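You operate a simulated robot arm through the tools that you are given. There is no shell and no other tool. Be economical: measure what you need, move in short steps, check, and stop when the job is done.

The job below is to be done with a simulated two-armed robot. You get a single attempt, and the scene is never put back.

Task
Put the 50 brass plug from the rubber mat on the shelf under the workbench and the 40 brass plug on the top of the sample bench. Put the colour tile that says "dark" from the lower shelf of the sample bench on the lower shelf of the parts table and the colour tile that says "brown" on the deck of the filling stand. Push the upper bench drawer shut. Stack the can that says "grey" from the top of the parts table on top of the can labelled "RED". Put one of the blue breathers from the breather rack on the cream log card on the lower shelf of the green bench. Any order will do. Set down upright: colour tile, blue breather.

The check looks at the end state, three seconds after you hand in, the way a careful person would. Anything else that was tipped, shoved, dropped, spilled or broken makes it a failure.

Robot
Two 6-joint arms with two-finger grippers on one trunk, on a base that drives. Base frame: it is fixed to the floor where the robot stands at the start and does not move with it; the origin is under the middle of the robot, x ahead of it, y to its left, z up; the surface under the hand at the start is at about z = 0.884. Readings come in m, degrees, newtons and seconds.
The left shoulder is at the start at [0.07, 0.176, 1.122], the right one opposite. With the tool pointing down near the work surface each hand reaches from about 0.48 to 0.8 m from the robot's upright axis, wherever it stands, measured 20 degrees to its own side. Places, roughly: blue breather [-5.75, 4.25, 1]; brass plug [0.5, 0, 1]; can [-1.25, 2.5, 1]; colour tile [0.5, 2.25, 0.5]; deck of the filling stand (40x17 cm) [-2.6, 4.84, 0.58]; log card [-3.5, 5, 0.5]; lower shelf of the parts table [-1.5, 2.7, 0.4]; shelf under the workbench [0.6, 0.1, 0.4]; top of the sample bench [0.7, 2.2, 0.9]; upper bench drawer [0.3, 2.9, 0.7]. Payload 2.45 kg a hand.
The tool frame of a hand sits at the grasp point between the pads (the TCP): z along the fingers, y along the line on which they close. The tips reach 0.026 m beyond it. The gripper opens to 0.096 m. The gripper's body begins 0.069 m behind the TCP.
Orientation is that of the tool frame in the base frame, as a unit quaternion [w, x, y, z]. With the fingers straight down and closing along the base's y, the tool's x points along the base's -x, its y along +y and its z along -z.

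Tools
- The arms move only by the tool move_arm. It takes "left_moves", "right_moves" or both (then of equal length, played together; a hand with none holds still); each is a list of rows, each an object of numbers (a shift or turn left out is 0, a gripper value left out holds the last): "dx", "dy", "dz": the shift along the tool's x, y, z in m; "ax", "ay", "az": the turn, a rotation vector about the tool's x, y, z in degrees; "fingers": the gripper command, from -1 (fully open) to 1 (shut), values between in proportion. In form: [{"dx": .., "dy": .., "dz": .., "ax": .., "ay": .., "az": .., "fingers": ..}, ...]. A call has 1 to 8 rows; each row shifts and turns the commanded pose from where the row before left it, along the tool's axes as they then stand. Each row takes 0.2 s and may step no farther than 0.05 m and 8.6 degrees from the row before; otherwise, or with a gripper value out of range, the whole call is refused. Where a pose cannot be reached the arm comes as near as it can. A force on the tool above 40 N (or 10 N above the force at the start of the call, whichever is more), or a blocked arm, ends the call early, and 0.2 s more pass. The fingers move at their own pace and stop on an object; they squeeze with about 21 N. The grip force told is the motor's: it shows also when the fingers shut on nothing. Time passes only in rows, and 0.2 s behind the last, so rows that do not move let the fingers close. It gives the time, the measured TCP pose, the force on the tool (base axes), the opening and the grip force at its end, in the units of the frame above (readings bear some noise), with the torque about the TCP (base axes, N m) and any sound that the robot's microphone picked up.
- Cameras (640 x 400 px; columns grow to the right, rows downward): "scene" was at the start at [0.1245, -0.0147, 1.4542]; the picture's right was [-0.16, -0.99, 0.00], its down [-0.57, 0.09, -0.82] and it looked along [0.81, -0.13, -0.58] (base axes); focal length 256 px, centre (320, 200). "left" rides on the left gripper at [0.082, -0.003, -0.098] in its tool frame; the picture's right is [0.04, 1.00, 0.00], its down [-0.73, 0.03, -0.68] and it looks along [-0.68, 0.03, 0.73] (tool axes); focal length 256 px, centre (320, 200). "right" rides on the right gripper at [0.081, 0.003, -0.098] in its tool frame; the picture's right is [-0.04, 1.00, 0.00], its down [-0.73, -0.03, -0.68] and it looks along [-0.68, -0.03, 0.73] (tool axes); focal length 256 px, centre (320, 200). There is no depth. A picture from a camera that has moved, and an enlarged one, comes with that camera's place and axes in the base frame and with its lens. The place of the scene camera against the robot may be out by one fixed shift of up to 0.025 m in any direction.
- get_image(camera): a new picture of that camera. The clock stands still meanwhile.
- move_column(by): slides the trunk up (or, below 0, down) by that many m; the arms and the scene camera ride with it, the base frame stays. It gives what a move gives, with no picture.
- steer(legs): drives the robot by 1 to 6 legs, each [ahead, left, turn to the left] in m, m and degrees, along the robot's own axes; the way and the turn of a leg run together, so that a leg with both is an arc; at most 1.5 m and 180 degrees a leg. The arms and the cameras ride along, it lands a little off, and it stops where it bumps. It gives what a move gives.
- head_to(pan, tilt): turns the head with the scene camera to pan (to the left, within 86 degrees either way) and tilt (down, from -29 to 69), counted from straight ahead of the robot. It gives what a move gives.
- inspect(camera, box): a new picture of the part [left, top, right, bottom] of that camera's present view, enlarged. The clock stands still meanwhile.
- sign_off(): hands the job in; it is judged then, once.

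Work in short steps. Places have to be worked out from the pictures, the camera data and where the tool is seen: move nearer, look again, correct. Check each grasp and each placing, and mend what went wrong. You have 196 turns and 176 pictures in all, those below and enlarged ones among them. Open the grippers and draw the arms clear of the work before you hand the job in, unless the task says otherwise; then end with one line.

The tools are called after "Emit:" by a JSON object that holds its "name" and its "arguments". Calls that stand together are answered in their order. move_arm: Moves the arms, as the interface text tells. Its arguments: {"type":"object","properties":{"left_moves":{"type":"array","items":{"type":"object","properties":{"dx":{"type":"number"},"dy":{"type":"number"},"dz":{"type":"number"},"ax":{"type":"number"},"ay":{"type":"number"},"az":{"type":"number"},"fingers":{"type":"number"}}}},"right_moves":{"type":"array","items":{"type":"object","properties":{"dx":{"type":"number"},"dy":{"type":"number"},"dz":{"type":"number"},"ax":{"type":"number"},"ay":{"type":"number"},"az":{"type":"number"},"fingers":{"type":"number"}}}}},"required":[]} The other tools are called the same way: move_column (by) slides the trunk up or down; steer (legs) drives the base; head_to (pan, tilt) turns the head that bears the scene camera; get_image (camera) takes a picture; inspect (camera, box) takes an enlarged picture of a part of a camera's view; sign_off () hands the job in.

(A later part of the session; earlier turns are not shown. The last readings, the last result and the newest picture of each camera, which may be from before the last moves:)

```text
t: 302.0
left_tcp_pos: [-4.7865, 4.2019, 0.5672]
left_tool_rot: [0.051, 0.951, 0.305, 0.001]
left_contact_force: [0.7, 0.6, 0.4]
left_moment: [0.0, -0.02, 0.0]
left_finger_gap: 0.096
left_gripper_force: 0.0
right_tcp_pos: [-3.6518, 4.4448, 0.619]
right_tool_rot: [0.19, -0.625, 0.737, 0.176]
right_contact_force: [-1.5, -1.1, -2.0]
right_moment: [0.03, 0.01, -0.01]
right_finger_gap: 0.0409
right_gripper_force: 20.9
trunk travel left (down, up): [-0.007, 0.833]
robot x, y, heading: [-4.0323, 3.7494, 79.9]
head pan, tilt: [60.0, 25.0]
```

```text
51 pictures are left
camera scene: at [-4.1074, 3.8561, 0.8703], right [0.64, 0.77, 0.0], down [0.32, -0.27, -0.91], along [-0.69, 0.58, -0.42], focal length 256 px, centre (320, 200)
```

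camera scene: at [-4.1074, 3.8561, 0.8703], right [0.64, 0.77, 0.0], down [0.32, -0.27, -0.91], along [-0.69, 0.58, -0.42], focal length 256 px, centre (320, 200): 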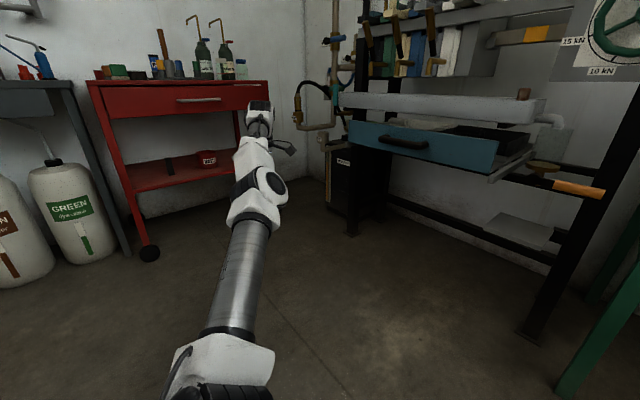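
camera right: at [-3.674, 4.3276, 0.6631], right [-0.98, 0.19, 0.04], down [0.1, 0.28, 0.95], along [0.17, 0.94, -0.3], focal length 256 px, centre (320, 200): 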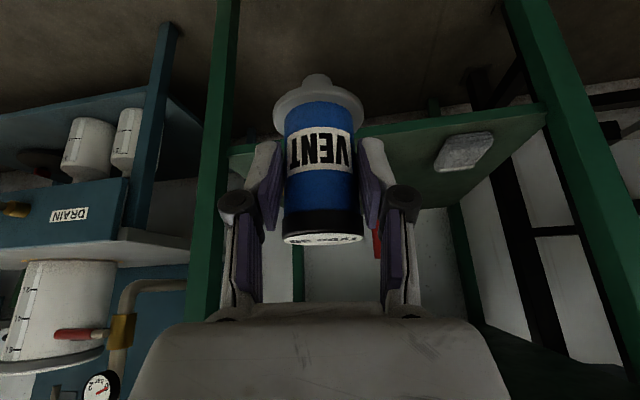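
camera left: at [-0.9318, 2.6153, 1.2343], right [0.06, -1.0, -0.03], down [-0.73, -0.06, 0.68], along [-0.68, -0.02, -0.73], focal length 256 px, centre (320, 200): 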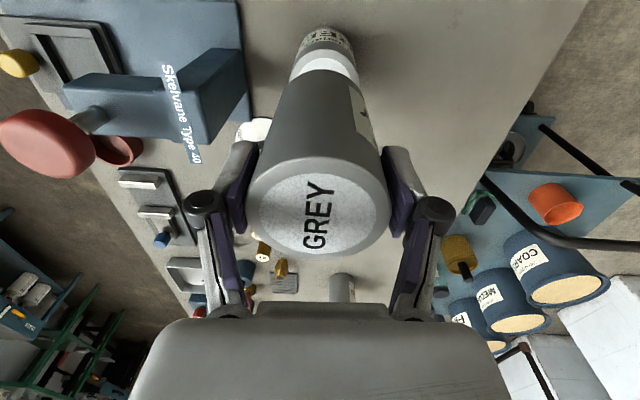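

The tool yaw is misaligned with the arm; yaw it back by 66°, then use the pitch trick to fold the elbow.

Emit:
{"name": "move_arm", "arguments": {"left_moves": [{"az": 8.2}, {"az": 8.2}, {"az": 8.2}, {"az": 8.2}, {"az": 8.2}, {"az": 8.2}, {"az": 8.2}, {"az": 8.2}]}}

Emit:
{"name": "move_arm", "arguments": {"left_moves": [{"dx": 0.04, "ay": 8.5}, {"dx": 0.04, "ay": 8.5}, {"dx": 0.04, "ay": 8.5}, {"dx": 0.045}, {"dx": 0.045}, {}]}}

```text
t: 303.8
left_tcp_pos: [-4.7854, 4.2023, 0.5755]
left_tool_rot: [0.041, 0.964, -0.26, 0.024]
left_contact_force: [0.4, 0.4, -0.1]
left_moment: [-0.01, 0.0, 0.02]
left_finger_gap: 0.0958
left_gripper_force: 0.0
left hand out of reach, approached as far as the arm can: row 1
right_tcp_pos: [-3.6541, 4.4449, 0.6199]
right_tool_rot: [0.189, -0.624, 0.737, 0.175]
right_contact_force: [-0.4, -0.3, -1.0]
right_moment: [-0.04, 0.01, -0.03]
right_finger_gap: 0.0409
right_gripper_force: 21.0
trunk travel left (down, up): [-0.007, 0.833]
robot x, y, heading: [-4.034, 3.7459, 80.0]
head pan, tilt: [60.0, 25.0]
```

```text
t: 305.2
left_tcp_pos: [-4.5753, 4.2172, 0.5603]
left_tool_rot: [0.098, 0.937, -0.243, 0.233]
left_contact_force: [0.5, 0.4, 0.0]
left_moment: [0.0, 0.06, -0.05]
left_finger_gap: 0.0963
left_gripper_force: 0.0
left hand out of reach, approached as far as the arm can: row 2, 3, 4, 5
right_tcp_pos: [-3.6512, 4.4456, 0.62]
right_tool_rot: [0.19, -0.625, 0.737, 0.175]
right_contact_force: [0.0, 1.1, -2.0]
right_moment: [-0.04, 0.02, 0.02]
right_finger_gap: 0.041
right_gripper_force: 20.9
trunk travel left (down, up): [-0.007, 0.833]
robot x, y, heading: [-4.0322, 3.7491, 80.1]
head pan, tilt: [60.0, 25.0]
```

Emit:
{"name": "move_arm", "arguments": {"left_moves": [{"dx": 0.03}, {"dx": 0.03}, {"dx": 0.03, "ay": -8}, {"dx": 0.03, "ay": -8}, {"dx": 0.03, "ay": -8}, {}]}}

Emit:
{"name": "get_image", "arguments": {"camera": "scene"}}

```text
t: 306.6
left_tcp_pos: [-4.4737, 4.273, 0.6353]
left_tool_rot: [0.044, 0.965, -0.258, 0.031]
left_contact_force: [0.0, -0.8, 0.0]
left_moment: [0.01, 0.04, 0.01]
left_finger_gap: 0.0962
left_gripper_force: 0.0
left hand out of reach, approached as far as the arm can: row 1, 2, 3, 4, 5
right_tcp_pos: [-3.6527, 4.4452, 0.6191]
right_tool_rot: [0.19, -0.625, 0.736, 0.175]
right_contact_force: [0.8, 0.1, -1.7]
right_moment: [-0.01, 0.03, 0.0]
right_finger_gap: 0.0411
right_gripper_force: 21.3
trunk travel left (down, up): [-0.007, 0.833]
robot x, y, heading: [-4.0309, 3.7469, 80.2]
head pan, tilt: [60.0, 25.0]
```

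```text
50 pictures are left
camera scene: at [-4.1073, 3.856, 0.8703], right [0.64, 0.77, 0.0], down [0.32, -0.27, -0.91], along [-0.69, 0.58, -0.42], focal length 256 px, centre (320, 200)
```

scene: 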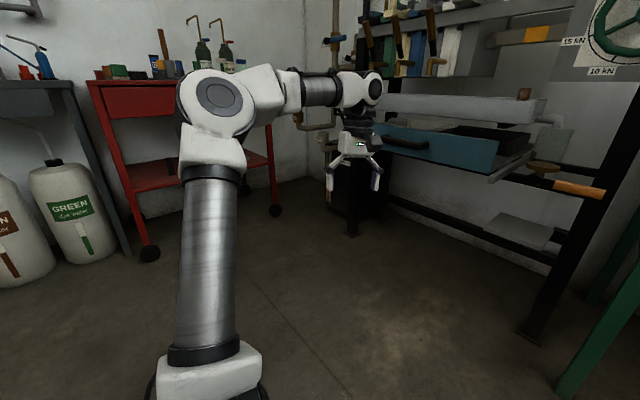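

Elbow is folded again. Now slide the left hand left-and-back.

Emit:
{"name": "move_arm", "arguments": {"left_moves": [{"dx": -0.025, "dy": 0.042}, {"dx": -0.025, "dy": 0.042}, {"dx": -0.025, "dy": 0.042}, {"dx": -0.025, "dy": 0.042}, {"dx": -0.025, "dy": 0.042}, {"dx": -0.025, "dy": 0.042}, {}]}}

Emit:
{"name": "get_image", "arguments": {"camera": "scene"}}

```text
t: 308.2
left_tcp_pos: [-4.7385, 4.1844, 0.6385]
left_tool_rot: [0.042, 0.965, -0.258, 0.029]
left_contact_force: [-1.3, 0.7, -1.4]
left_moment: [0.0, 0.0, 0.01]
left_finger_gap: 0.096
left_gripper_force: 0.1
left hand out of reach, approached as far as the arm can: row 1, 2, 3, 4, 6
right_tcp_pos: [-3.6527, 4.4455, 0.6197]
right_tool_rot: [0.191, -0.624, 0.737, 0.175]
right_contact_force: [-0.2, -0.3, -0.8]
right_moment: [-0.01, -0.05, -0.02]
right_finger_gap: 0.0409
right_gripper_force: 20.7
trunk travel left (down, up): [-0.007, 0.833]
robot x, y, heading: [-4.0335, 3.7496, 80.2]
head pan, tilt: [60.0, 25.0]
```

```text
49 pictures are left
camera scene: at [-4.1076, 3.8561, 0.8703], right [0.64, 0.77, 0.0], down [0.32, -0.27, -0.91], along [-0.69, 0.58, -0.42], focal length 256 px, centre (320, 200)
```

scene: 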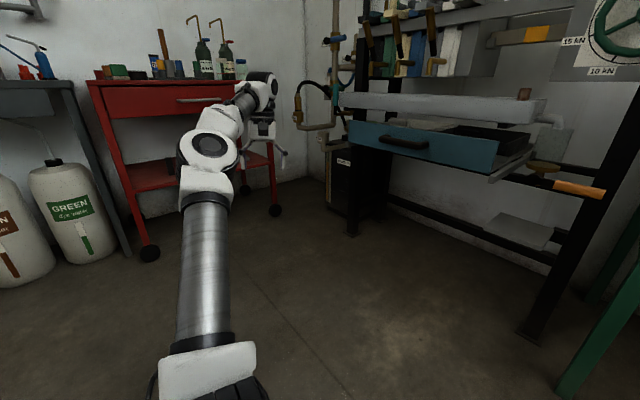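

Alternative: keep heading 90° and let the right hand reach with a larger side offset (0.40), so the arm slants in away from the leg and the left arm stays behind. Turn back, shift, and adjust both hands.

Emit:
{"name": "move_arm", "arguments": {"left_moves": [{"dy": 0.045, "az": -3}, {"dy": 0.045, "az": -3}, {"dy": 0.045, "az": -3}, {"dy": 0.045, "az": -3}, {"dy": 0.045, "az": -3}, {"dy": 0.045, "az": -3}, {}]}}

Emit:
{"name": "steer", "arguments": {"legs": [[-0.12, 0, 10]]}}

Emit:
{"name": "move_arm", "arguments": {"right_moves": [{"dy": -0.04, "dx": 0.008}, {"dy": -0.04, "dx": 0.008}, {"dy": -0.04, "dx": 0.008}, {"dy": -0.03, "dx": 0.008}, {}]}}

Emit:
{"name": "head_to", "arguments": {"pan": -8, "tilt": 22}}

Emit:
{"name": "get_image", "arguments": {"camera": "scene"}}

```text
t: 309.8
left_tcp_pos: [-4.8578, 4.0531, 0.6063]
left_tool_rot: [0.043, 0.993, -0.113, -0.003]
left_contact_force: [0.3, 0.2, -1.4]
left_moment: [0.02, -0.02, -0.01]
left_finger_gap: 0.0959
left_gripper_force: 0.1
left hand out of reach, approached as far as the arm can: row 1, 2, 3, 4, 5, 6
right_tcp_pos: [-3.6507, 4.4459, 0.6202]
right_tool_rot: [0.19, -0.624, 0.737, 0.174]
right_contact_force: [0.2, 0.4, -2.0]
right_moment: [-0.01, -0.01, 0.01]
right_finger_gap: 0.041
right_gripper_force: 21.1
trunk travel left (down, up): [-0.007, 0.833]
robot x, y, heading: [-4.0313, 3.7462, 79.9]
head pan, tilt: [60.0, 25.0]
```

```text
t: 311.0
left_tcp_pos: [-4.9089, 3.7837, 0.6066]
left_tool_rot: [0.044, 0.999, -0.026, 0.001]
left_contact_force: [0.7, -0.9, 0.8]
left_moment: [-0.05, 0.03, -0.02]
left_finger_gap: 0.0958
left_gripper_force: 0.2
right_tcp_pos: [-3.7912, 4.3812, 0.62]
right_tool_rot: [-0.174, 0.687, -0.679, -0.192]
right_contact_force: [-0.1, 0.3, -1.1]
right_moment: [0.03, -0.02, 0.01]
right_finger_gap: 0.041
right_gripper_force: 20.9
trunk travel left (down, up): [-0.007, 0.833]
robot x, y, heading: [-4.0449, 3.6309, 90.2]
head pan, tilt: [60.0, 25.0]
```

```text
t: 312.2
left_tcp_pos: [-4.9086, 3.7839, 0.6063]
left_tool_rot: [0.045, 0.999, -0.025, 0.0]
left_contact_force: [0.3, -0.2, -0.2]
left_moment: [-0.01, -0.01, 0.0]
left_finger_gap: 0.096
left_gripper_force: 0.1
right_tcp_pos: [-3.6422, 4.3558, 0.5989]
right_tool_rot: [-0.174, 0.687, -0.679, -0.191]
right_contact_force: [-0.1, 0.2, -1.8]
right_moment: [0.02, -0.01, -0.01]
right_finger_gap: 0.041
right_gripper_force: 20.5
trunk travel left (down, up): [-0.007, 0.833]
robot x, y, heading: [-4.0469, 3.6266, 90.2]
head pan, tilt: [60.0, 25.0]
```

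```text
t: 313.6
left_tcp_pos: [-4.909, 3.7838, 0.6071]
left_tool_rot: [0.045, 0.999, -0.026, 0.001]
left_contact_force: [-0.4, -0.8, -0.3]
left_moment: [-0.01, 0.0, 0.02]
left_finger_gap: 0.0961
left_gripper_force: 0.0
right_tcp_pos: [-3.6408, 4.3555, 0.5991]
right_tool_rot: [-0.175, 0.687, -0.679, -0.192]
right_contact_force: [-0.3, 0.5, -0.6]
right_moment: [-0.03, 0.01, 0.01]
right_finger_gap: 0.0409
right_gripper_force: 21.1
trunk travel left (down, up): [-0.007, 0.833]
robot x, y, heading: [-4.0422, 3.626, 90.3]
head pan, tilt: [-8.0, 22.0]
```

```text
48 pictures are left
camera scene: at [-4.0433, 3.7696, 0.8752], right [0.99, -0.14, 0.0], down [-0.05, -0.37, -0.93], along [0.13, 0.92, -0.37], focal length 256 px, centre (320, 200)
```

scene: 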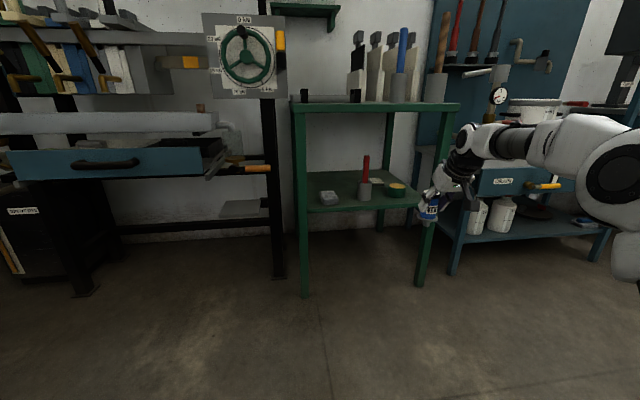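

Card again ≈(-3.59,4.957). Advance 0.3 and shift right 0.045, then check.

Emit:
{"name": "move_arm", "arguments": {"right_moves": [{"dx": -0.003, "dz": -0.018}, {}]}}

Emit:
{"name": "steer", "arguments": {"legs": [[0.3, -0.045, 0]]}}

Emit:
{"name": "get_image", "arguments": {"camera": "scene"}}

Emit:
{"name": "get_image", "arguments": {"camera": "right"}}

```text
t: 314.2
left_tcp_pos: [-4.9086, 3.7835, 0.6068]
left_tool_rot: [0.045, 0.999, -0.025, 0.002]
left_contact_force: [-0.4, -0.2, -0.2]
left_moment: [-0.01, -0.02, -0.01]
left_finger_gap: 0.0959
left_gripper_force: 0.1
right_tcp_pos: [-3.6406, 4.3495, 0.6169]
right_tool_rot: [-0.174, 0.687, -0.679, -0.192]
right_contact_force: [0.1, 0.0, -0.3]
right_moment: [-0.03, -0.04, 0.01]
right_finger_gap: 0.0412
right_gripper_force: 20.8
trunk travel left (down, up): [-0.007, 0.833]
robot x, y, heading: [-4.0468, 3.6268, 90.2]
head pan, tilt: [-8.0, 22.0]
```

```text
t: 316.2
left_tcp_pos: [-4.8637, 4.0831, 0.6063]
left_tool_rot: [0.044, 0.999, -0.027, 0.001]
left_contact_force: [0.3, -0.9, 0.2]
left_moment: [-0.03, 0.01, 0.03]
left_finger_gap: 0.0959
left_gripper_force: 0.0
right_tcp_pos: [-3.5946, 4.6461, 0.6167]
right_tool_rot: [-0.175, 0.686, -0.68, -0.192]
right_contact_force: [-0.1, -1.1, -1.4]
right_moment: [-0.01, 0.03, 0.01]
right_finger_gap: 0.0413
right_gripper_force: 20.9
trunk travel left (down, up): [-0.007, 0.833]
robot x, y, heading: [-3.999, 3.9215, 90.2]
head pan, tilt: [-8.0, 22.0]
```

```text
47 pictures are left
camera scene: at [-3.9984, 4.0667, 0.8752], right [0.99, -0.14, 0.0], down [-0.05, -0.37, -0.93], along [0.13, 0.92, -0.37], focal length 256 px, centre (320, 200)
```

scene: 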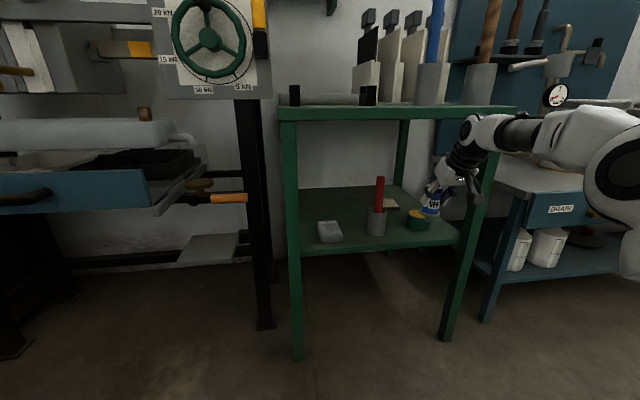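

```text
46 pictures are left
camera right: at [-3.5958, 4.5256, 0.6597], right [-1.0, 0.02, 0.04], down [0.05, 0.3, 0.95], along [0.01, 0.95, -0.3], focal length 256 px, centre (320, 200)
```

right: 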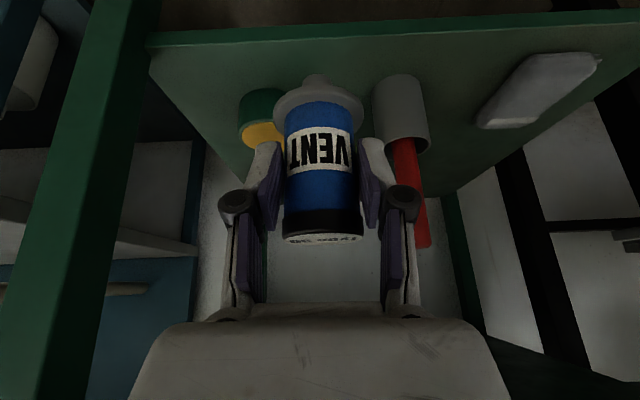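

Elbow top (~0.86) is too high for the bench rail (~0.84); extend the right arm 0.045 to straighten it.

Emit:
{"name": "move_arm", "arguments": {"right_moves": [{"dx": -0.0195, "dz": 0.0113}, {"dx": -0.0195, "dz": 0.0113}, {}]}}

Emit:
{"name": "head_to", "arguments": {"pan": -30, "tilt": 15}}

Emit:
{"name": "get_image", "arguments": {"camera": "scene"}}

```text
t: 317.1
left_tcp_pos: [-4.8631, 4.0835, 0.6063]
left_tool_rot: [0.044, 0.999, -0.026, 0.0]
left_contact_force: [-0.9, 0.5, 0.6]
left_moment: [-0.05, -0.01, 0.0]
left_finger_gap: 0.0959
left_gripper_force: 0.1
right_tcp_pos: [-3.5948, 4.6897, 0.6145]
right_tool_rot: [-0.174, 0.686, -0.68, -0.191]
right_contact_force: [-1.1, 0.6, -0.6]
right_moment: [0.0, 0.0, 0.01]
right_finger_gap: 0.0409
right_gripper_force: 21.7
trunk travel left (down, up): [-0.007, 0.833]
robot x, y, heading: [-3.9954, 3.9247, 89.9]
head pan, tilt: [-8.0, 22.0]
```

```text
t: 317.9
left_tcp_pos: [-4.8624, 4.0835, 0.6066]
left_tool_rot: [0.045, 0.999, -0.027, 0.001]
left_contact_force: [-0.7, 0.5, 0.4]
left_moment: [-0.01, 0.0, 0.01]
left_finger_gap: 0.0958
left_gripper_force: 0.0
right_tcp_pos: [-3.5961, 4.6899, 0.6166]
right_tool_rot: [-0.175, 0.686, -0.68, -0.192]
right_contact_force: [-0.6, -0.4, -1.6]
right_moment: [-0.01, 0.0, -0.01]
right_finger_gap: 0.0411
right_gripper_force: 20.8
trunk travel left (down, up): [-0.007, 0.833]
robot x, y, heading: [-3.9975, 3.9284, 90.1]
head pan, tilt: [-30.0, 15.0]
```

```text
45 pictures are left
camera scene: at [-3.9647, 4.0557, 0.8865], right [0.87, -0.5, 0.0], down [-0.13, -0.22, -0.97], along [0.48, 0.84, -0.26], focal length 256 px, centre (320, 200)
```

scene: 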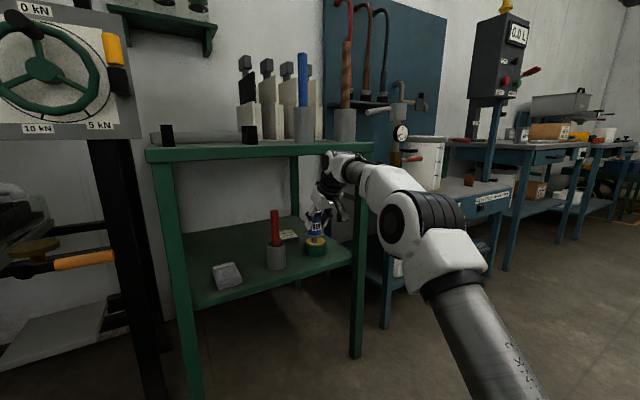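

Elbow is now at z≈0.73 and well inside the leg. Advance 0.12 past the cup, check.

Emit:
{"name": "steer", "arguments": {"legs": [[0.13, 0, 0]]}}

Emit:
{"name": "get_image", "arguments": {"camera": "scene"}}

Emit:
{"name": "get_image", "arguments": {"camera": "right"}}

```text
t: 319.0
left_tcp_pos: [-4.8638, 4.1666, 0.6082]
left_tool_rot: [0.039, 0.999, -0.036, 0.001]
left_contact_force: [0.4, 1.2, 0.0]
left_moment: [0.01, -0.03, 0.01]
left_finger_gap: 0.0959
left_gripper_force: 0.1
right_tcp_pos: [-3.5934, 4.7472, 0.6133]
right_tool_rot: [-0.17, 0.686, -0.684, -0.181]
right_contact_force: [-0.3, -0.1, -2.0]
right_moment: [0.0, -0.02, 0.04]
right_finger_gap: 0.041
right_gripper_force: 20.8
trunk travel left (down, up): [-0.007, 0.833]
robot x, y, heading: [-4.0006, 3.9976, 88.9]
head pan, tilt: [-30.0, 15.0]
stopped in leg 1: the robot was blocked; the commanded pose is now the measured one
```

```text
44 pictures are left
camera scene: at [-3.9674, 4.1199, 0.8891], right [0.86, -0.52, 0.0], down [-0.13, -0.21, -0.97], along [0.5, 0.83, -0.25], focal length 256 px, centre (320, 200)
```

scene: 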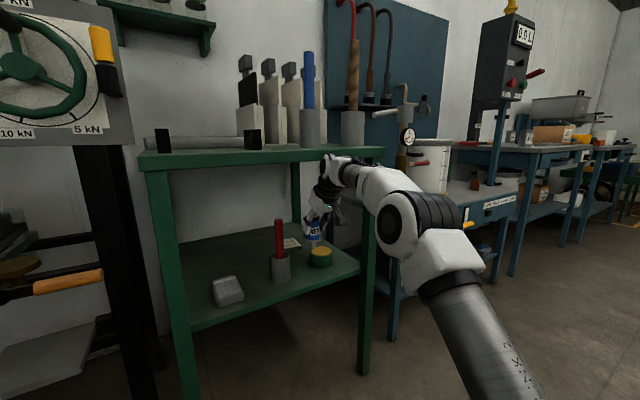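

```text
43 pictures are left
camera right: at [-3.5959, 4.629, 0.6598], right [-1.0, 0.03, 0.04], down [0.04, 0.32, 0.95], along [0.01, 0.95, -0.32], focal length 256 px, centre (320, 200)
```

right: 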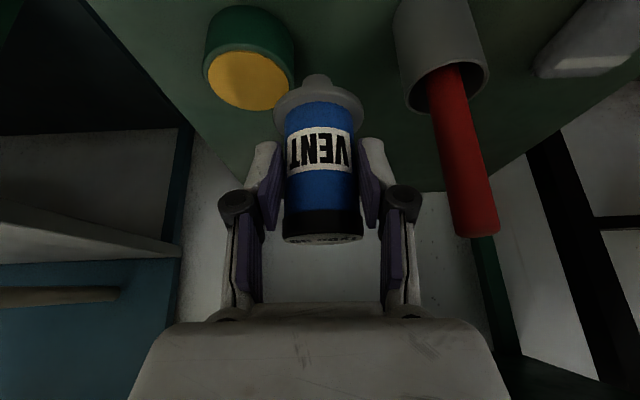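

The wrist top touched the bench rail (wrist top ≈ TCP+0.23). Back out, lower the hand 0.04 and pass between the yellow cup and the tool holder at x≈-3.614 instead; restore the tilt to 30°.

Emit:
{"name": "steer", "arguments": {"legs": [[-0.15, 0.02, 1.2]]}}

Emit:
{"name": "get_image", "arguments": {"camera": "scene"}}

```text
t: 320.4
left_tcp_pos: [-4.8867, 4.004, 0.6072]
left_tool_rot: [0.044, 0.999, -0.024, 0.001]
left_contact_force: [0.1, -0.4, 0.3]
left_moment: [-0.03, 0.0, 0.0]
left_finger_gap: 0.0959
left_gripper_force: 0.0
right_tcp_pos: [-3.6289, 4.6149, 0.6007]
right_tool_rot: [-0.161, 0.695, -0.678, -0.18]
right_contact_force: [1.0, 0.6, -0.9]
right_moment: [0.02, 0.0, 0.02]
right_finger_gap: 0.041
right_gripper_force: 21.2
trunk travel left (down, up): [-0.007, 0.833]
robot x, y, heading: [-4.0228, 3.8528, 90.3]
head pan, tilt: [-30.0, 15.0]
```

```text
42 pictures are left
camera scene: at [-3.9883, 3.9818, 0.8866], right [0.87, -0.5, 0.0], down [-0.13, -0.23, -0.97], along [0.48, 0.84, -0.26], focal length 256 px, centre (320, 200)
```

scene: 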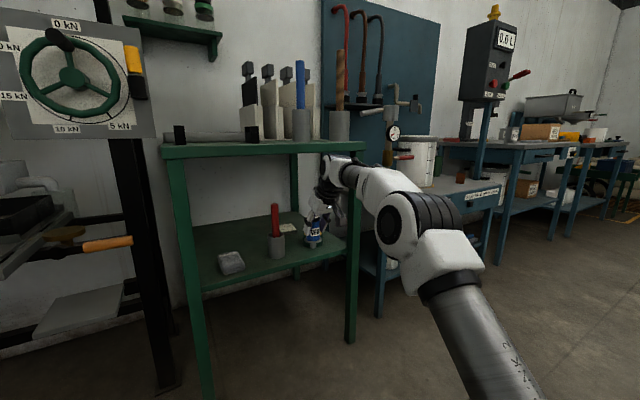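

Correct the tilt by 2.1°, lower to z≈0.575, shift x to -3.614, then look.

Emit:
{"name": "move_arm", "arguments": {"right_moves": [{"ay": -2.1}, {"dx": 0.013, "dz": 0.0225, "dy": -0.014}, {}]}}

Emit:
{"name": "get_image", "arguments": {"camera": "right"}}

Emit:
{"name": "inspect", "arguments": {"camera": "scene", "box": [200, 130, 400, 290]}}

```text
t: 321.2
left_tcp_pos: [-4.8874, 4.0045, 0.6073]
left_tool_rot: [0.043, 0.999, -0.023, 0.0]
left_contact_force: [0.6, -0.1, 0.1]
left_moment: [0.02, 0.0, -0.01]
left_finger_gap: 0.0957
left_gripper_force: 0.1
right_tcp_pos: [-3.6157, 4.616, 0.5754]
right_tool_rot: [-0.173, 0.691, -0.675, -0.193]
right_contact_force: [-0.8, 0.8, -1.6]
right_moment: [-0.03, 0.03, 0.01]
right_finger_gap: 0.0407
right_gripper_force: 21.1
trunk travel left (down, up): [-0.007, 0.833]
robot x, y, heading: [-4.0235, 3.8518, 90.3]
head pan, tilt: [-30.0, 15.0]
```

```text
41 pictures are left
camera right: at [-3.6146, 4.496, 0.6184], right [-1.0, 0.01, 0.04], down [0.04, 0.3, 0.95], along [-0.01, 0.95, -0.3], focal length 256 px, centre (320, 200)
```

right: 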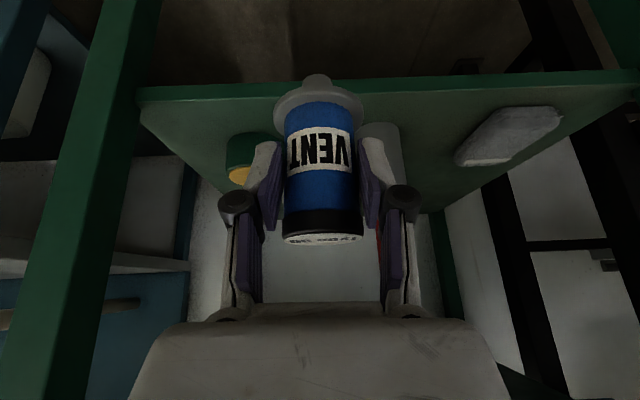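

```text
2.50 times, centred on (300, 210) of scene
camera zoom: at [-3.9881, 3.9819, 0.8865], right [0.87, -0.5, 0.0], down [-0.13, -0.23, -0.97], along [0.48, 0.84, -0.26], focal length 640 px, centre (370, 175)
```

zoom: 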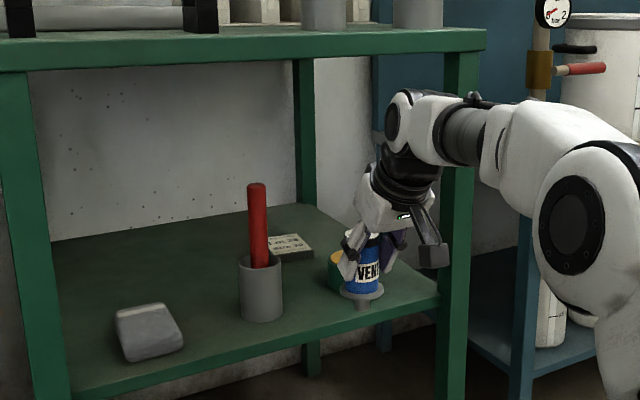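

Stem bottom is ~1.5 cm above the shelf edge, wrist ~4 cm below the rail. Raise 6 mm and advance 0.12.

Emit:
{"name": "move_arm", "arguments": {"right_moves": [{"dx": -0.003, "dz": -0.0052}, {}]}}

Emit:
{"name": "steer", "arguments": {"legs": [[0.1, 0, 0]]}}

Emit:
{"name": "get_image", "arguments": {"camera": "right"}}

Emit:
{"name": "inspect", "arguments": {"camera": "scene", "box": [200, 130, 400, 290]}}

```text
t: 321.8
left_tcp_pos: [-4.8878, 4.0035, 0.6068]
left_tool_rot: [0.043, 0.999, -0.024, 0.001]
left_contact_force: [0.2, 0.2, 0.3]
left_moment: [0.0, -0.02, 0.0]
left_finger_gap: 0.0962
left_gripper_force: 0.0
right_tcp_pos: [-3.616, 4.6152, 0.5798]
right_tool_rot: [-0.173, 0.691, -0.675, -0.193]
right_contact_force: [-0.2, 0.3, -1.9]
right_moment: [0.0, -0.03, -0.01]
right_finger_gap: 0.041
right_gripper_force: 20.7
trunk travel left (down, up): [-0.007, 0.833]
robot x, y, heading: [-4.0199, 3.8501, 90.1]
head pan, tilt: [-30.0, 15.0]
```

```text
t: 322.9
left_tcp_pos: [-4.8878, 4.1051, 0.6066]
left_tool_rot: [0.043, 0.999, -0.024, 0.001]
left_contact_force: [-0.3, -0.2, 0.2]
left_moment: [-0.02, 0.0, 0.02]
left_finger_gap: 0.0961
left_gripper_force: 0.0
right_tcp_pos: [-3.6171, 4.7174, 0.5812]
right_tool_rot: [-0.173, 0.691, -0.675, -0.193]
right_contact_force: [0.2, 0.3, -0.6]
right_moment: [0.01, -0.03, 0.0]
right_finger_gap: 0.041
right_gripper_force: 20.7
trunk travel left (down, up): [-0.007, 0.833]
robot x, y, heading: [-4.0206, 3.9564, 90.2]
head pan, tilt: [-30.0, 15.0]
```

```text
39 pictures are left
camera right: at [-3.6159, 4.5974, 0.6237], right [-1.0, 0.0, 0.04], down [0.04, 0.3, 0.95], along [-0.01, 0.95, -0.3], focal length 256 px, centre (320, 200)
```

right: 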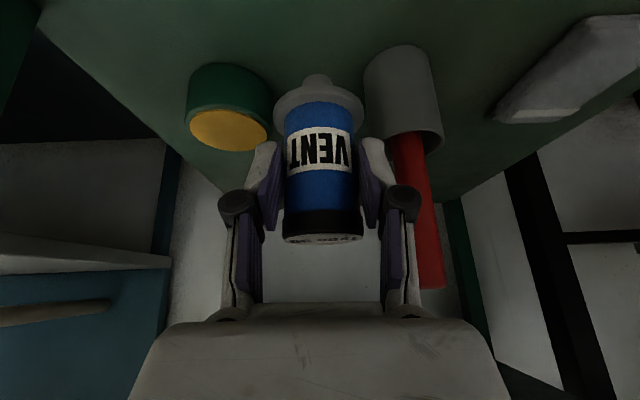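

```text
2.50 times, centred on (300, 210) of scene
camera zoom: at [-3.9888, 4.0832, 0.8865], right [0.87, -0.49, 0.0], down [-0.13, -0.23, -0.97], along [0.48, 0.84, -0.26], focal length 640 px, centre (370, 175)
```

zoom: 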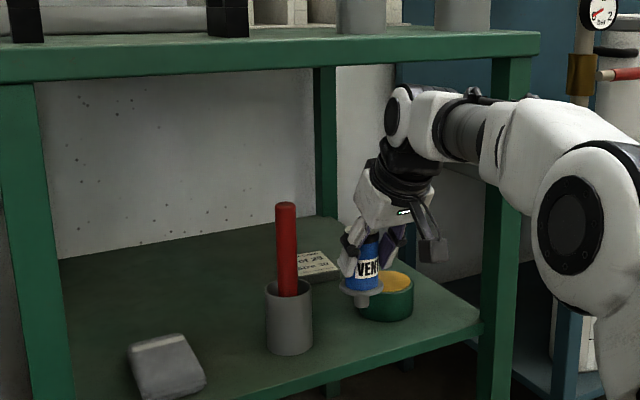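

Raise 11 mm so flange and fingers clear both cup rims, shift 6 mm right, and advance 0.1.

Emit:
{"name": "move_arm", "arguments": {"right_moves": [{"dx": -0.0055, "dz": -0.0095, "dy": -0.006}, {}]}}

Emit:
{"name": "steer", "arguments": {"legs": [[0.1, 0, 0]]}}

Emit:
{"name": "get_image", "arguments": {"camera": "right"}}

Emit:
{"name": "inspect", "arguments": {"camera": "scene", "box": [200, 130, 400, 290]}}

```text
t: 323.5
left_tcp_pos: [-4.8894, 4.1067, 0.6071]
left_tool_rot: [0.043, 0.999, -0.023, 0.001]
left_contact_force: [0.1, 0.1, -0.3]
left_moment: [0.02, -0.01, 0.02]
left_finger_gap: 0.0961
left_gripper_force: 0.1
right_tcp_pos: [-3.6114, 4.7163, 0.5913]
right_tool_rot: [-0.172, 0.691, -0.675, -0.192]
right_contact_force: [0.3, -0.4, -1.7]
right_moment: [-0.06, 0.0, 0.03]
right_finger_gap: 0.0408
right_gripper_force: 20.6
trunk travel left (down, up): [-0.007, 0.833]
robot x, y, heading: [-4.0233, 3.9517, 90.2]
head pan, tilt: [-30.0, 15.0]
```

```text
t: 324.7
left_tcp_pos: [-4.89, 4.2047, 0.6083]
left_tool_rot: [0.044, 0.999, -0.022, 0.0]
left_contact_force: [0.9, -1.0, 0.5]
left_moment: [0.02, -0.01, 0.01]
left_finger_gap: 0.0961
left_gripper_force: 0.0
right_tcp_pos: [-3.6134, 4.8183, 0.5909]
right_tool_rot: [-0.172, 0.692, -0.673, -0.194]
right_contact_force: [-0.2, -0.3, -0.4]
right_moment: [-0.05, 0.0, -0.01]
right_finger_gap: 0.0407
right_gripper_force: 21.1
trunk travel left (down, up): [-0.007, 0.833]
robot x, y, heading: [-4.0222, 4.0489, 90.4]
head pan, tilt: [-30.0, 15.0]
```

```text
37 pictures are left
camera right: at [-3.6123, 4.6988, 0.6342], right [-1.0, 0.0, 0.04], down [0.04, 0.3, 0.95], along [-0.01, 0.95, -0.3], focal length 256 px, centre (320, 200)
```

right: 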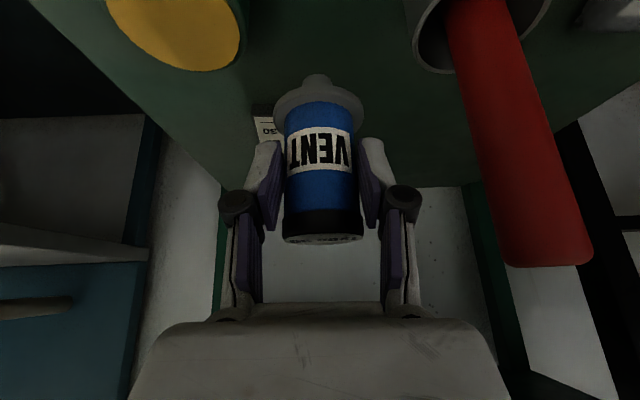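

```text
2.50 times, centred on (300, 210) of scene
camera zoom: at [-3.9898, 4.1841, 0.8865], right [0.87, -0.49, 0.0], down [-0.13, -0.23, -0.97], along [0.48, 0.84, -0.26], focal length 640 px, centre (370, 175)
```

zoom: 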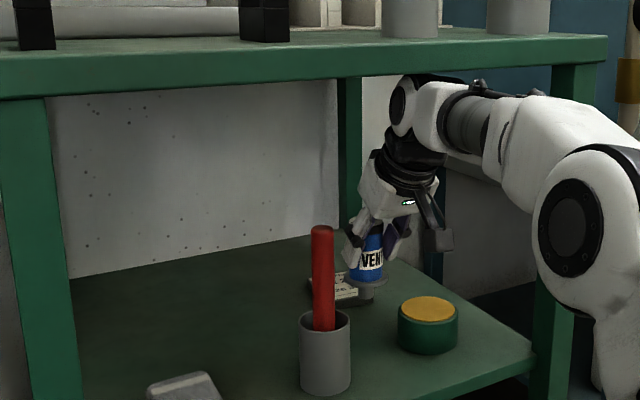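

Past the cups; the card spans about x -3.65..-3.555, y 4.90..4.98. Lower 2 cm, shift 8 mm right, advance 0.12.

Emit:
{"name": "move_arm", "arguments": {"right_moves": [{"dx": 0.009, "dz": 0.0156, "dy": -0.008}, {}]}}

Emit:
{"name": "steer", "arguments": {"legs": [[0.06, 0, -0.3]]}}

Emit:
{"name": "inspect", "arguments": {"camera": "scene", "box": [200, 130, 400, 290]}}

Emit:
{"name": "get_image", "arguments": {"camera": "right"}}

```text
t: 325.3
left_tcp_pos: [-4.8879, 4.203, 0.6062]
left_tool_rot: [0.044, 0.999, -0.023, 0.002]
left_contact_force: [0.3, -0.7, -0.2]
left_moment: [-0.01, 0.04, -0.01]
left_finger_gap: 0.0959
left_gripper_force: 0.1
right_tcp_pos: [-3.6053, 4.8181, 0.5729]
right_tool_rot: [-0.173, 0.692, -0.674, -0.193]
right_contact_force: [-0.4, 0.6, -1.3]
right_moment: [-0.02, 0.0, -0.04]
right_finger_gap: 0.0409
right_gripper_force: 21.1
trunk travel left (down, up): [-0.007, 0.833]
robot x, y, heading: [-4.0228, 4.0496, 90.5]
head pan, tilt: [-30.0, 15.0]
```

```text
t: 326.3
left_tcp_pos: [-4.8886, 4.267, 0.6069]
left_tool_rot: [0.043, 0.999, -0.025, 0.0]
left_contact_force: [-0.4, 0.1, -0.5]
left_moment: [-0.01, 0.0, 0.0]
left_finger_gap: 0.0959
left_gripper_force: 0.0
right_tcp_pos: [-3.6026, 4.8759, 0.5717]
right_tool_rot: [-0.173, 0.69, -0.676, -0.191]
right_contact_force: [-0.2, -0.1, -1.2]
right_moment: [-0.02, 0.02, -0.01]
right_finger_gap: 0.041
right_gripper_force: 21.1
trunk travel left (down, up): [-0.007, 0.833]
robot x, y, heading: [-4.0205, 4.1127, 90.3]
head pan, tilt: [-30.0, 15.0]
```

```text
2.50 times, centred on (300, 210) of scene
camera zoom: at [-3.9895, 4.2431, 0.8865], right [0.87, -0.5, 0.0], down [-0.13, -0.23, -0.97], along [0.48, 0.84, -0.26], focal length 640 px, centre (370, 175)
```

zoom: 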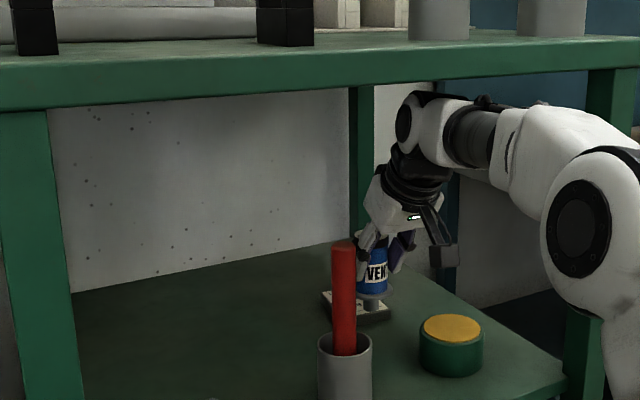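

```text
34 pictures are left
camera right: at [-3.6019, 4.7558, 0.6154], right [-1.0, 0.01, 0.04], down [0.04, 0.3, 0.95], along [-0.01, 0.95, -0.3], focal length 256 px, centre (320, 200)
```

right: 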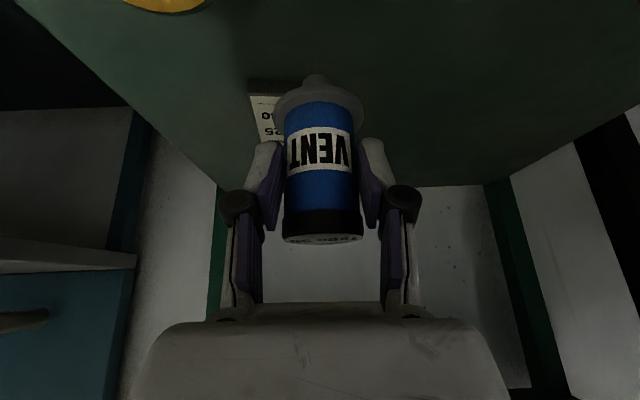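

The card (a ~1 cm thick pad) starts at y≈4.89; raise 7 mm and advance 0.06 to its centre.

Emit:
{"name": "move_arm", "arguments": {"right_moves": [{"dx": -0.004, "dz": -0.0069}, {}]}}

Emit:
{"name": "steer", "arguments": {"legs": [[0.058, 0, 0]]}}

Emit:
{"name": "inspect", "arguments": {"camera": "scene", "box": [270, 200, 350, 260]}}

Emit:
{"name": "get_image", "arguments": {"camera": "right"}}

```text
t: 326.9
left_tcp_pos: [-4.8888, 4.2682, 0.6077]
left_tool_rot: [0.044, 0.999, -0.025, 0.0]
left_contact_force: [-0.6, 0.6, 0.0]
left_moment: [-0.05, -0.04, -0.01]
left_finger_gap: 0.0959
left_gripper_force: 0.1
right_tcp_pos: [-3.6035, 4.8755, 0.5797]
right_tool_rot: [-0.173, 0.69, -0.676, -0.192]
right_contact_force: [0.3, 0.1, -1.8]
right_moment: [-0.05, -0.01, 0.02]
right_finger_gap: 0.0409
right_gripper_force: 20.8
trunk travel left (down, up): [-0.007, 0.833]
robot x, y, heading: [-4.0242, 4.1117, 90.3]
head pan, tilt: [-30.0, 15.0]
```

```text
t: 327.8
left_tcp_pos: [-4.8892, 4.3223, 0.6079]
left_tool_rot: [0.044, 0.999, -0.025, 0.0]
left_contact_force: [-0.4, 0.5, 0.1]
left_moment: [0.03, 0.02, 0.0]
left_finger_gap: 0.0961
left_gripper_force: 0.0
right_tcp_pos: [-3.6034, 4.9315, 0.5799]
right_tool_rot: [-0.173, 0.69, -0.676, -0.192]
right_contact_force: [0.9, 0.1, -0.3]
right_moment: [-0.03, 0.01, 0.0]
right_finger_gap: 0.041
right_gripper_force: 21.1
trunk travel left (down, up): [-0.007, 0.833]
robot x, y, heading: [-4.0244, 4.167, 90.3]
head pan, tilt: [-30.0, 15.0]
```

```text
6.67 times, centred on (310, 230) of scene
camera zoom: at [-3.9899, 4.2987, 0.8865], right [0.87, -0.5, 0.0], down [-0.13, -0.23, -0.97], along [0.48, 0.84, -0.26], focal length 1705 px, centre (387, 0)
```

zoom: 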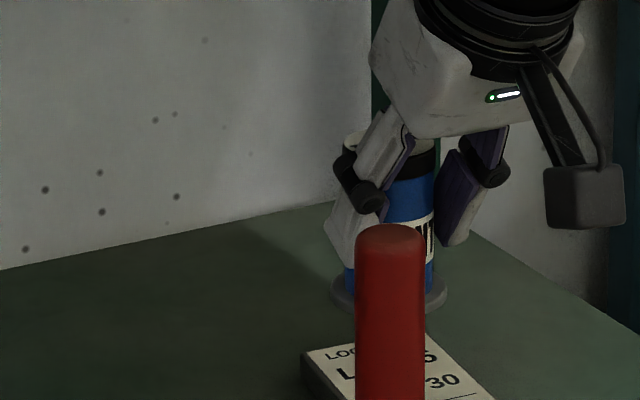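

```text
32 pictures are left
camera right: at [-3.603, 4.8121, 0.6234], right [-1.0, 0.01, 0.04], down [0.04, 0.3, 0.95], along [-0.01, 0.95, -0.3], focal length 256 px, centre (320, 200)
```

right: 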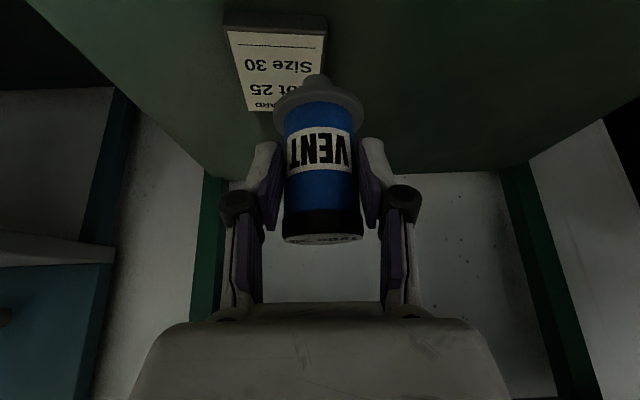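

I need the exact stem-to-card relation; zoom the right camera there.

Emit:
{"name": "inspect", "arguments": {"camera": "right", "box": [210, 0, 390, 150]}}

```text
2.67 times, centred on (300, 75) of right
camera zoom: at [-3.603, 4.8121, 0.6234], right [-1.0, 0.01, 0.04], down [0.04, 0.3, 0.95], along [-0.01, 0.95, -0.3], focal length 683 px, centre (373, 533)
```

zoom: 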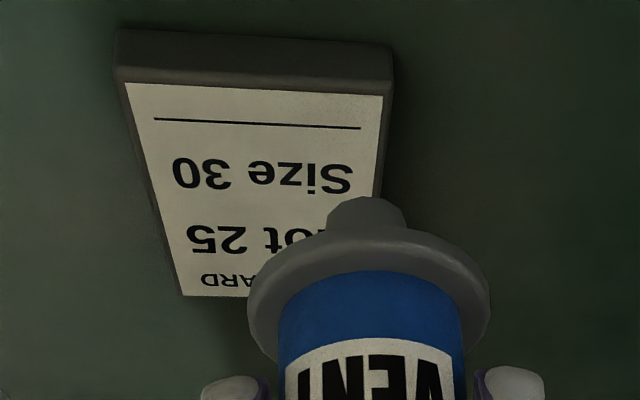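

The card is actually lower and farther than assumed: top z≈0.44, centre about (-3.572,5.008), stem now at y≈4.945. Lower 3 cm, move 3 cm right, and look again.

Emit:
{"name": "move_arm", "arguments": {"right_moves": [{"dx": 0.0075, "dz": 0.013, "dy": -0.015}, {"dx": 0.0075, "dz": 0.013, "dy": -0.015}, {}]}}

Emit:
{"name": "steer", "arguments": {"legs": [[0.04, 0, 0]]}}

Emit:
{"name": "get_image", "arguments": {"camera": "right"}}

Emit:
{"name": "get_image", "arguments": {"camera": "scene"}}

```text
t: 328.6
left_tcp_pos: [-4.8899, 4.3223, 0.6068]
left_tool_rot: [0.044, 0.999, -0.025, 0.001]
left_contact_force: [0.3, 0.1, 0.0]
left_moment: [0.0, -0.01, -0.03]
left_finger_gap: 0.0962
left_gripper_force: 0.0
right_tcp_pos: [-3.5737, 4.9327, 0.5489]
right_tool_rot: [-0.172, 0.691, -0.675, -0.192]
right_contact_force: [0.2, -0.4, -2.2]
right_moment: [-0.04, 0.01, -0.01]
right_finger_gap: 0.041
right_gripper_force: 20.8
trunk travel left (down, up): [-0.007, 0.833]
robot x, y, heading: [-4.0243, 4.1681, 90.3]
head pan, tilt: [-30.0, 15.0]
```

```text
t: 329.5
left_tcp_pos: [-4.8888, 4.3642, 0.607]
left_tool_rot: [0.044, 0.999, -0.025, 0.001]
left_contact_force: [0.5, -0.6, 1.0]
left_moment: [-0.01, 0.02, 0.01]
left_finger_gap: 0.0963
left_gripper_force: 0.0
right_tcp_pos: [-3.5745, 4.9719, 0.5495]
right_tool_rot: [-0.173, 0.691, -0.676, -0.191]
right_contact_force: [0.0, -0.1, -0.4]
right_moment: [-0.04, 0.04, 0.0]
right_finger_gap: 0.0409
right_gripper_force: 21.4
trunk travel left (down, up): [-0.007, 0.833]
robot x, y, heading: [-4.0228, 4.2055, 90.2]
head pan, tilt: [-30.0, 15.0]
```

```text
30 pictures are left
camera right: at [-3.5731, 4.8531, 0.5931], right [-1.0, 0.01, 0.04], down [0.04, 0.3, 0.95], along [-0.01, 0.95, -0.3], focal length 256 px, centre (320, 200)
```

right: 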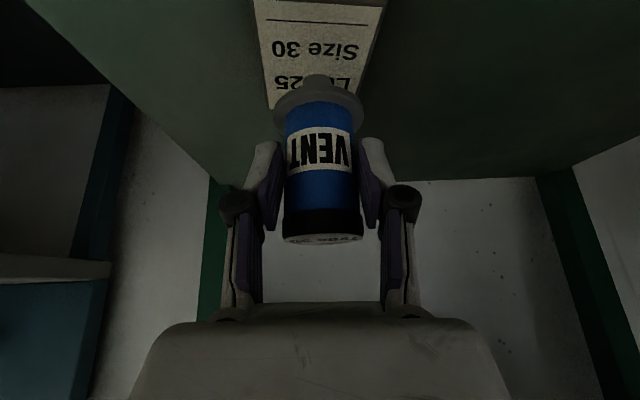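

```text
29 pictures are left
camera scene: at [-3.9899, 4.3388, 0.8865], right [0.87, -0.5, 0.0], down [-0.13, -0.23, -0.97], along [0.48, 0.84, -0.26], focal length 256 px, centre (320, 200)
```

scene: 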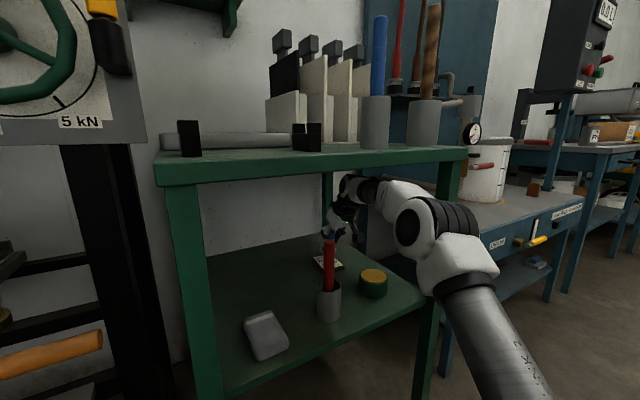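

Triangulated card: z≈0.442, x -3.61..-3.535, y 4.96..5.05. Drive 0.02 more, then lower in small steps.

Emit:
{"name": "steer", "arguments": {"legs": [[0.02, -0.004, 0]]}}

Emit:
{"name": "move_arm", "arguments": {"right_moves": [{"dx": 0.0075, "dz": 0.013}, {}]}}

Emit:
{"name": "inspect", "arguments": {"camera": "right", "box": [210, 0, 390, 150]}}

Emit:
{"name": "inspect", "arguments": {"camera": "scene", "box": [290, 200, 390, 280]}}

```text
t: 330.3
left_tcp_pos: [-4.8851, 4.3836, 0.607]
left_tool_rot: [0.044, 0.999, -0.025, 0.001]
left_contact_force: [-0.5, 0.0, 0.2]
left_moment: [-0.04, 0.05, -0.02]
left_finger_gap: 0.096
left_gripper_force: 0.0
right_tcp_pos: [-3.5702, 4.9928, 0.5486]
right_tool_rot: [-0.173, 0.691, -0.675, -0.192]
right_contact_force: [-0.5, 0.7, -0.9]
right_moment: [-0.02, 0.02, -0.02]
right_finger_gap: 0.0411
right_gripper_force: 20.6
trunk travel left (down, up): [-0.007, 0.833]
robot x, y, heading: [-4.0223, 4.2284, 90.3]
head pan, tilt: [-30.0, 15.0]
```

```text
t: 330.9
left_tcp_pos: [-4.8856, 4.3834, 0.6078]
left_tool_rot: [0.044, 0.999, -0.025, 0.001]
left_contact_force: [-1.0, 0.3, -0.2]
left_moment: [-0.03, -0.03, 0.0]
left_finger_gap: 0.0958
left_gripper_force: 0.1
right_tcp_pos: [-3.5697, 4.9918, 0.5355]
right_tool_rot: [-0.172, 0.691, -0.675, -0.191]
right_contact_force: [0.4, -0.5, -1.8]
right_moment: [0.02, 0.02, -0.03]
right_finger_gap: 0.0411
right_gripper_force: 21.5
trunk travel left (down, up): [-0.007, 0.833]
robot x, y, heading: [-4.0181, 4.2245, 90.3]
head pan, tilt: [-30.0, 15.0]
```

```text
2.67 times, centred on (300, 75) of right
camera zoom: at [-3.5689, 4.8727, 0.5782], right [-1.0, 0.01, 0.04], down [0.04, 0.3, 0.95], along [-0.01, 0.95, -0.3], focal length 683 px, centre (373, 533)
```

zoom: 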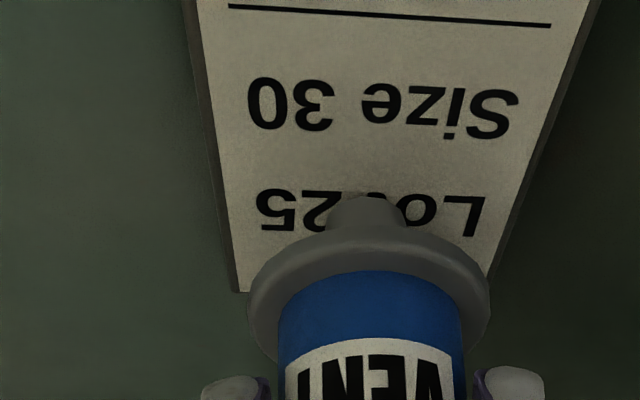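

```text
5.00 times, centred on (340, 240) of scene
camera zoom: at [-3.986, 4.3592, 0.8866], right [0.87, -0.5, 0.0], down [-0.13, -0.23, -0.97], along [0.48, 0.84, -0.26], focal length 1279 px, centre (220, 0)
```

zoom: 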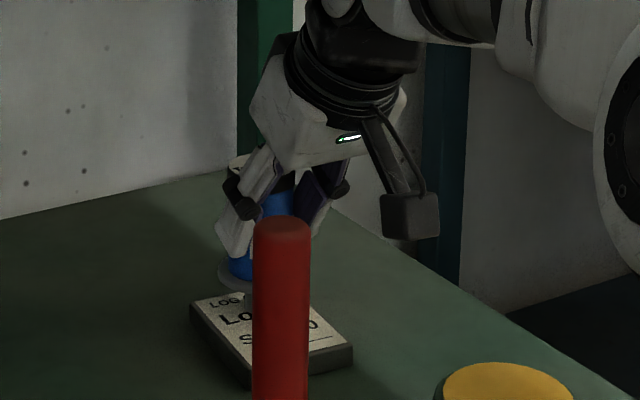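

Stem is centred over the card sideways and well inside lengthwise. Lower in 4 mm steps.

Emit:
{"name": "move_arm", "arguments": {"right_moves": [{"dx": 0.002, "dz": 0.0035}, {"dx": 0.002, "dz": 0.0035}, {}]}}

```text
t: 331.7
left_tcp_pos: [-4.886, 4.3827, 0.6074]
left_tool_rot: [0.043, 0.999, -0.025, 0.001]
left_contact_force: [0.3, -0.4, 0.7]
left_moment: [0.02, -0.03, 0.0]
left_finger_gap: 0.096
left_gripper_force: 0.0
right_tcp_pos: [-3.5707, 4.9912, 0.532]
right_tool_rot: [-0.175, 0.69, -0.675, -0.193]
right_contact_force: [3.3, 1.1, 18.7]
right_moment: [0.38, -0.21, -0.13]
right_finger_gap: 0.041
right_gripper_force: 21.5
trunk travel left (down, up): [-0.007, 0.833]
robot x, y, heading: [-4.0163, 4.2262, 90.3]
head pan, tilt: [-30.0, 15.0]
```

Contact (19 N). Relieve 3 mm and check uprightness before releasing.

Emit:
{"name": "move_arm", "arguments": {"right_moves": [{"dx": -0.0014, "dz": -0.0024}, {}]}}

Emit:
{"name": "get_image", "arguments": {"camera": "right"}}

```text
t: 332.3
left_tcp_pos: [-4.8863, 4.3828, 0.6052]
left_tool_rot: [0.043, 0.999, -0.025, 0.001]
left_contact_force: [0.6, 0.1, 0.7]
left_moment: [0.02, 0.0, -0.02]
left_finger_gap: 0.0957
left_gripper_force: 0.1
right_tcp_pos: [-3.5712, 4.9918, 0.5319]
right_tool_rot: [-0.174, 0.691, -0.675, -0.192]
right_contact_force: [1.6, 2.0, 14.7]
right_moment: [0.4, -0.11, -0.06]
right_finger_gap: 0.0413
right_gripper_force: 20.7
trunk travel left (down, up): [-0.007, 0.833]
robot x, y, heading: [-4.0204, 4.2273, 90.3]
head pan, tilt: [-30.0, 15.0]
```

```text
26 pictures are left
camera right: at [-3.5703, 4.8719, 0.5745], right [-1.0, 0.01, 0.04], down [0.04, 0.3, 0.95], along [-0.01, 0.95, -0.3], focal length 256 px, centre (320, 200)
```

right: 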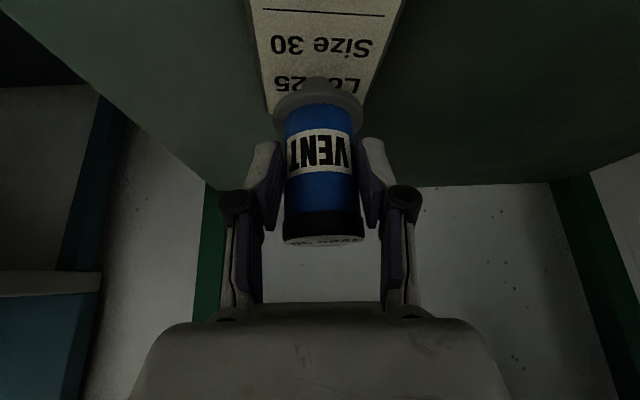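

Emit:
{"name": "move_arm", "arguments": {"right_moves": [{"dx": -0.0014, "dz": -0.0024}, {}]}}

```text
t: 332.9
left_tcp_pos: [-4.8845, 4.383, 0.6065]
left_tool_rot: [0.043, 0.999, -0.025, 0.001]
left_contact_force: [0.2, -0.4, 0.4]
left_moment: [-0.02, -0.03, 0.0]
left_finger_gap: 0.0963
left_gripper_force: 0.0
right_tcp_pos: [-3.5702, 4.9932, 0.5309]
right_tool_rot: [-0.172, 0.691, -0.676, -0.191]
right_contact_force: [-1.2, -0.8, 2.0]
right_moment: [0.02, 0.11, -0.01]
right_finger_gap: 0.0413
right_gripper_force: 21.1
trunk travel left (down, up): [-0.007, 0.833]
robot x, y, heading: [-4.02, 4.2287, 90.3]
head pan, tilt: [-30.0, 15.0]
```

Nearly unloaded and upright. Open gradually and wait.

Emit:
{"name": "move_arm", "arguments": {"right_moves": [{"fingers": 0.1}, {"fingers": 0.0}, {"fingers": -0.2}, {"fingers": -0.55}, {}]}}

Emit:
{"name": "get_image", "arguments": {"camera": "right"}}

```text
t: 334.1
left_tcp_pos: [-4.8849, 4.384, 0.607]
left_tool_rot: [0.045, 0.999, -0.025, 0.001]
left_contact_force: [0.8, -0.4, 0.8]
left_moment: [-0.01, 0.0, -0.01]
left_finger_gap: 0.0961
left_gripper_force: 0.1
right_tcp_pos: [-3.57, 4.9918, 0.5318]
right_tool_rot: [-0.174, 0.691, -0.676, -0.191]
right_contact_force: [0.1, 0.6, 1.0]
right_moment: [0.03, -0.03, 0.01]
right_finger_gap: 0.0743
right_gripper_force: 0.1
trunk travel left (down, up): [-0.007, 0.833]
robot x, y, heading: [-4.0181, 4.2258, 90.2]
head pan, tilt: [-30.0, 15.0]
```

```text
25 pictures are left
camera right: at [-3.5693, 4.8727, 0.5759], right [-1.0, 0.01, 0.04], down [0.04, 0.3, 0.95], along [-0.01, 0.95, -0.3], focal length 256 px, centre (320, 200)
```

right: 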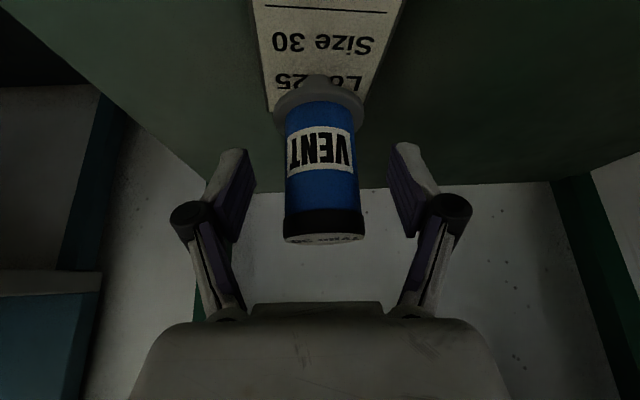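

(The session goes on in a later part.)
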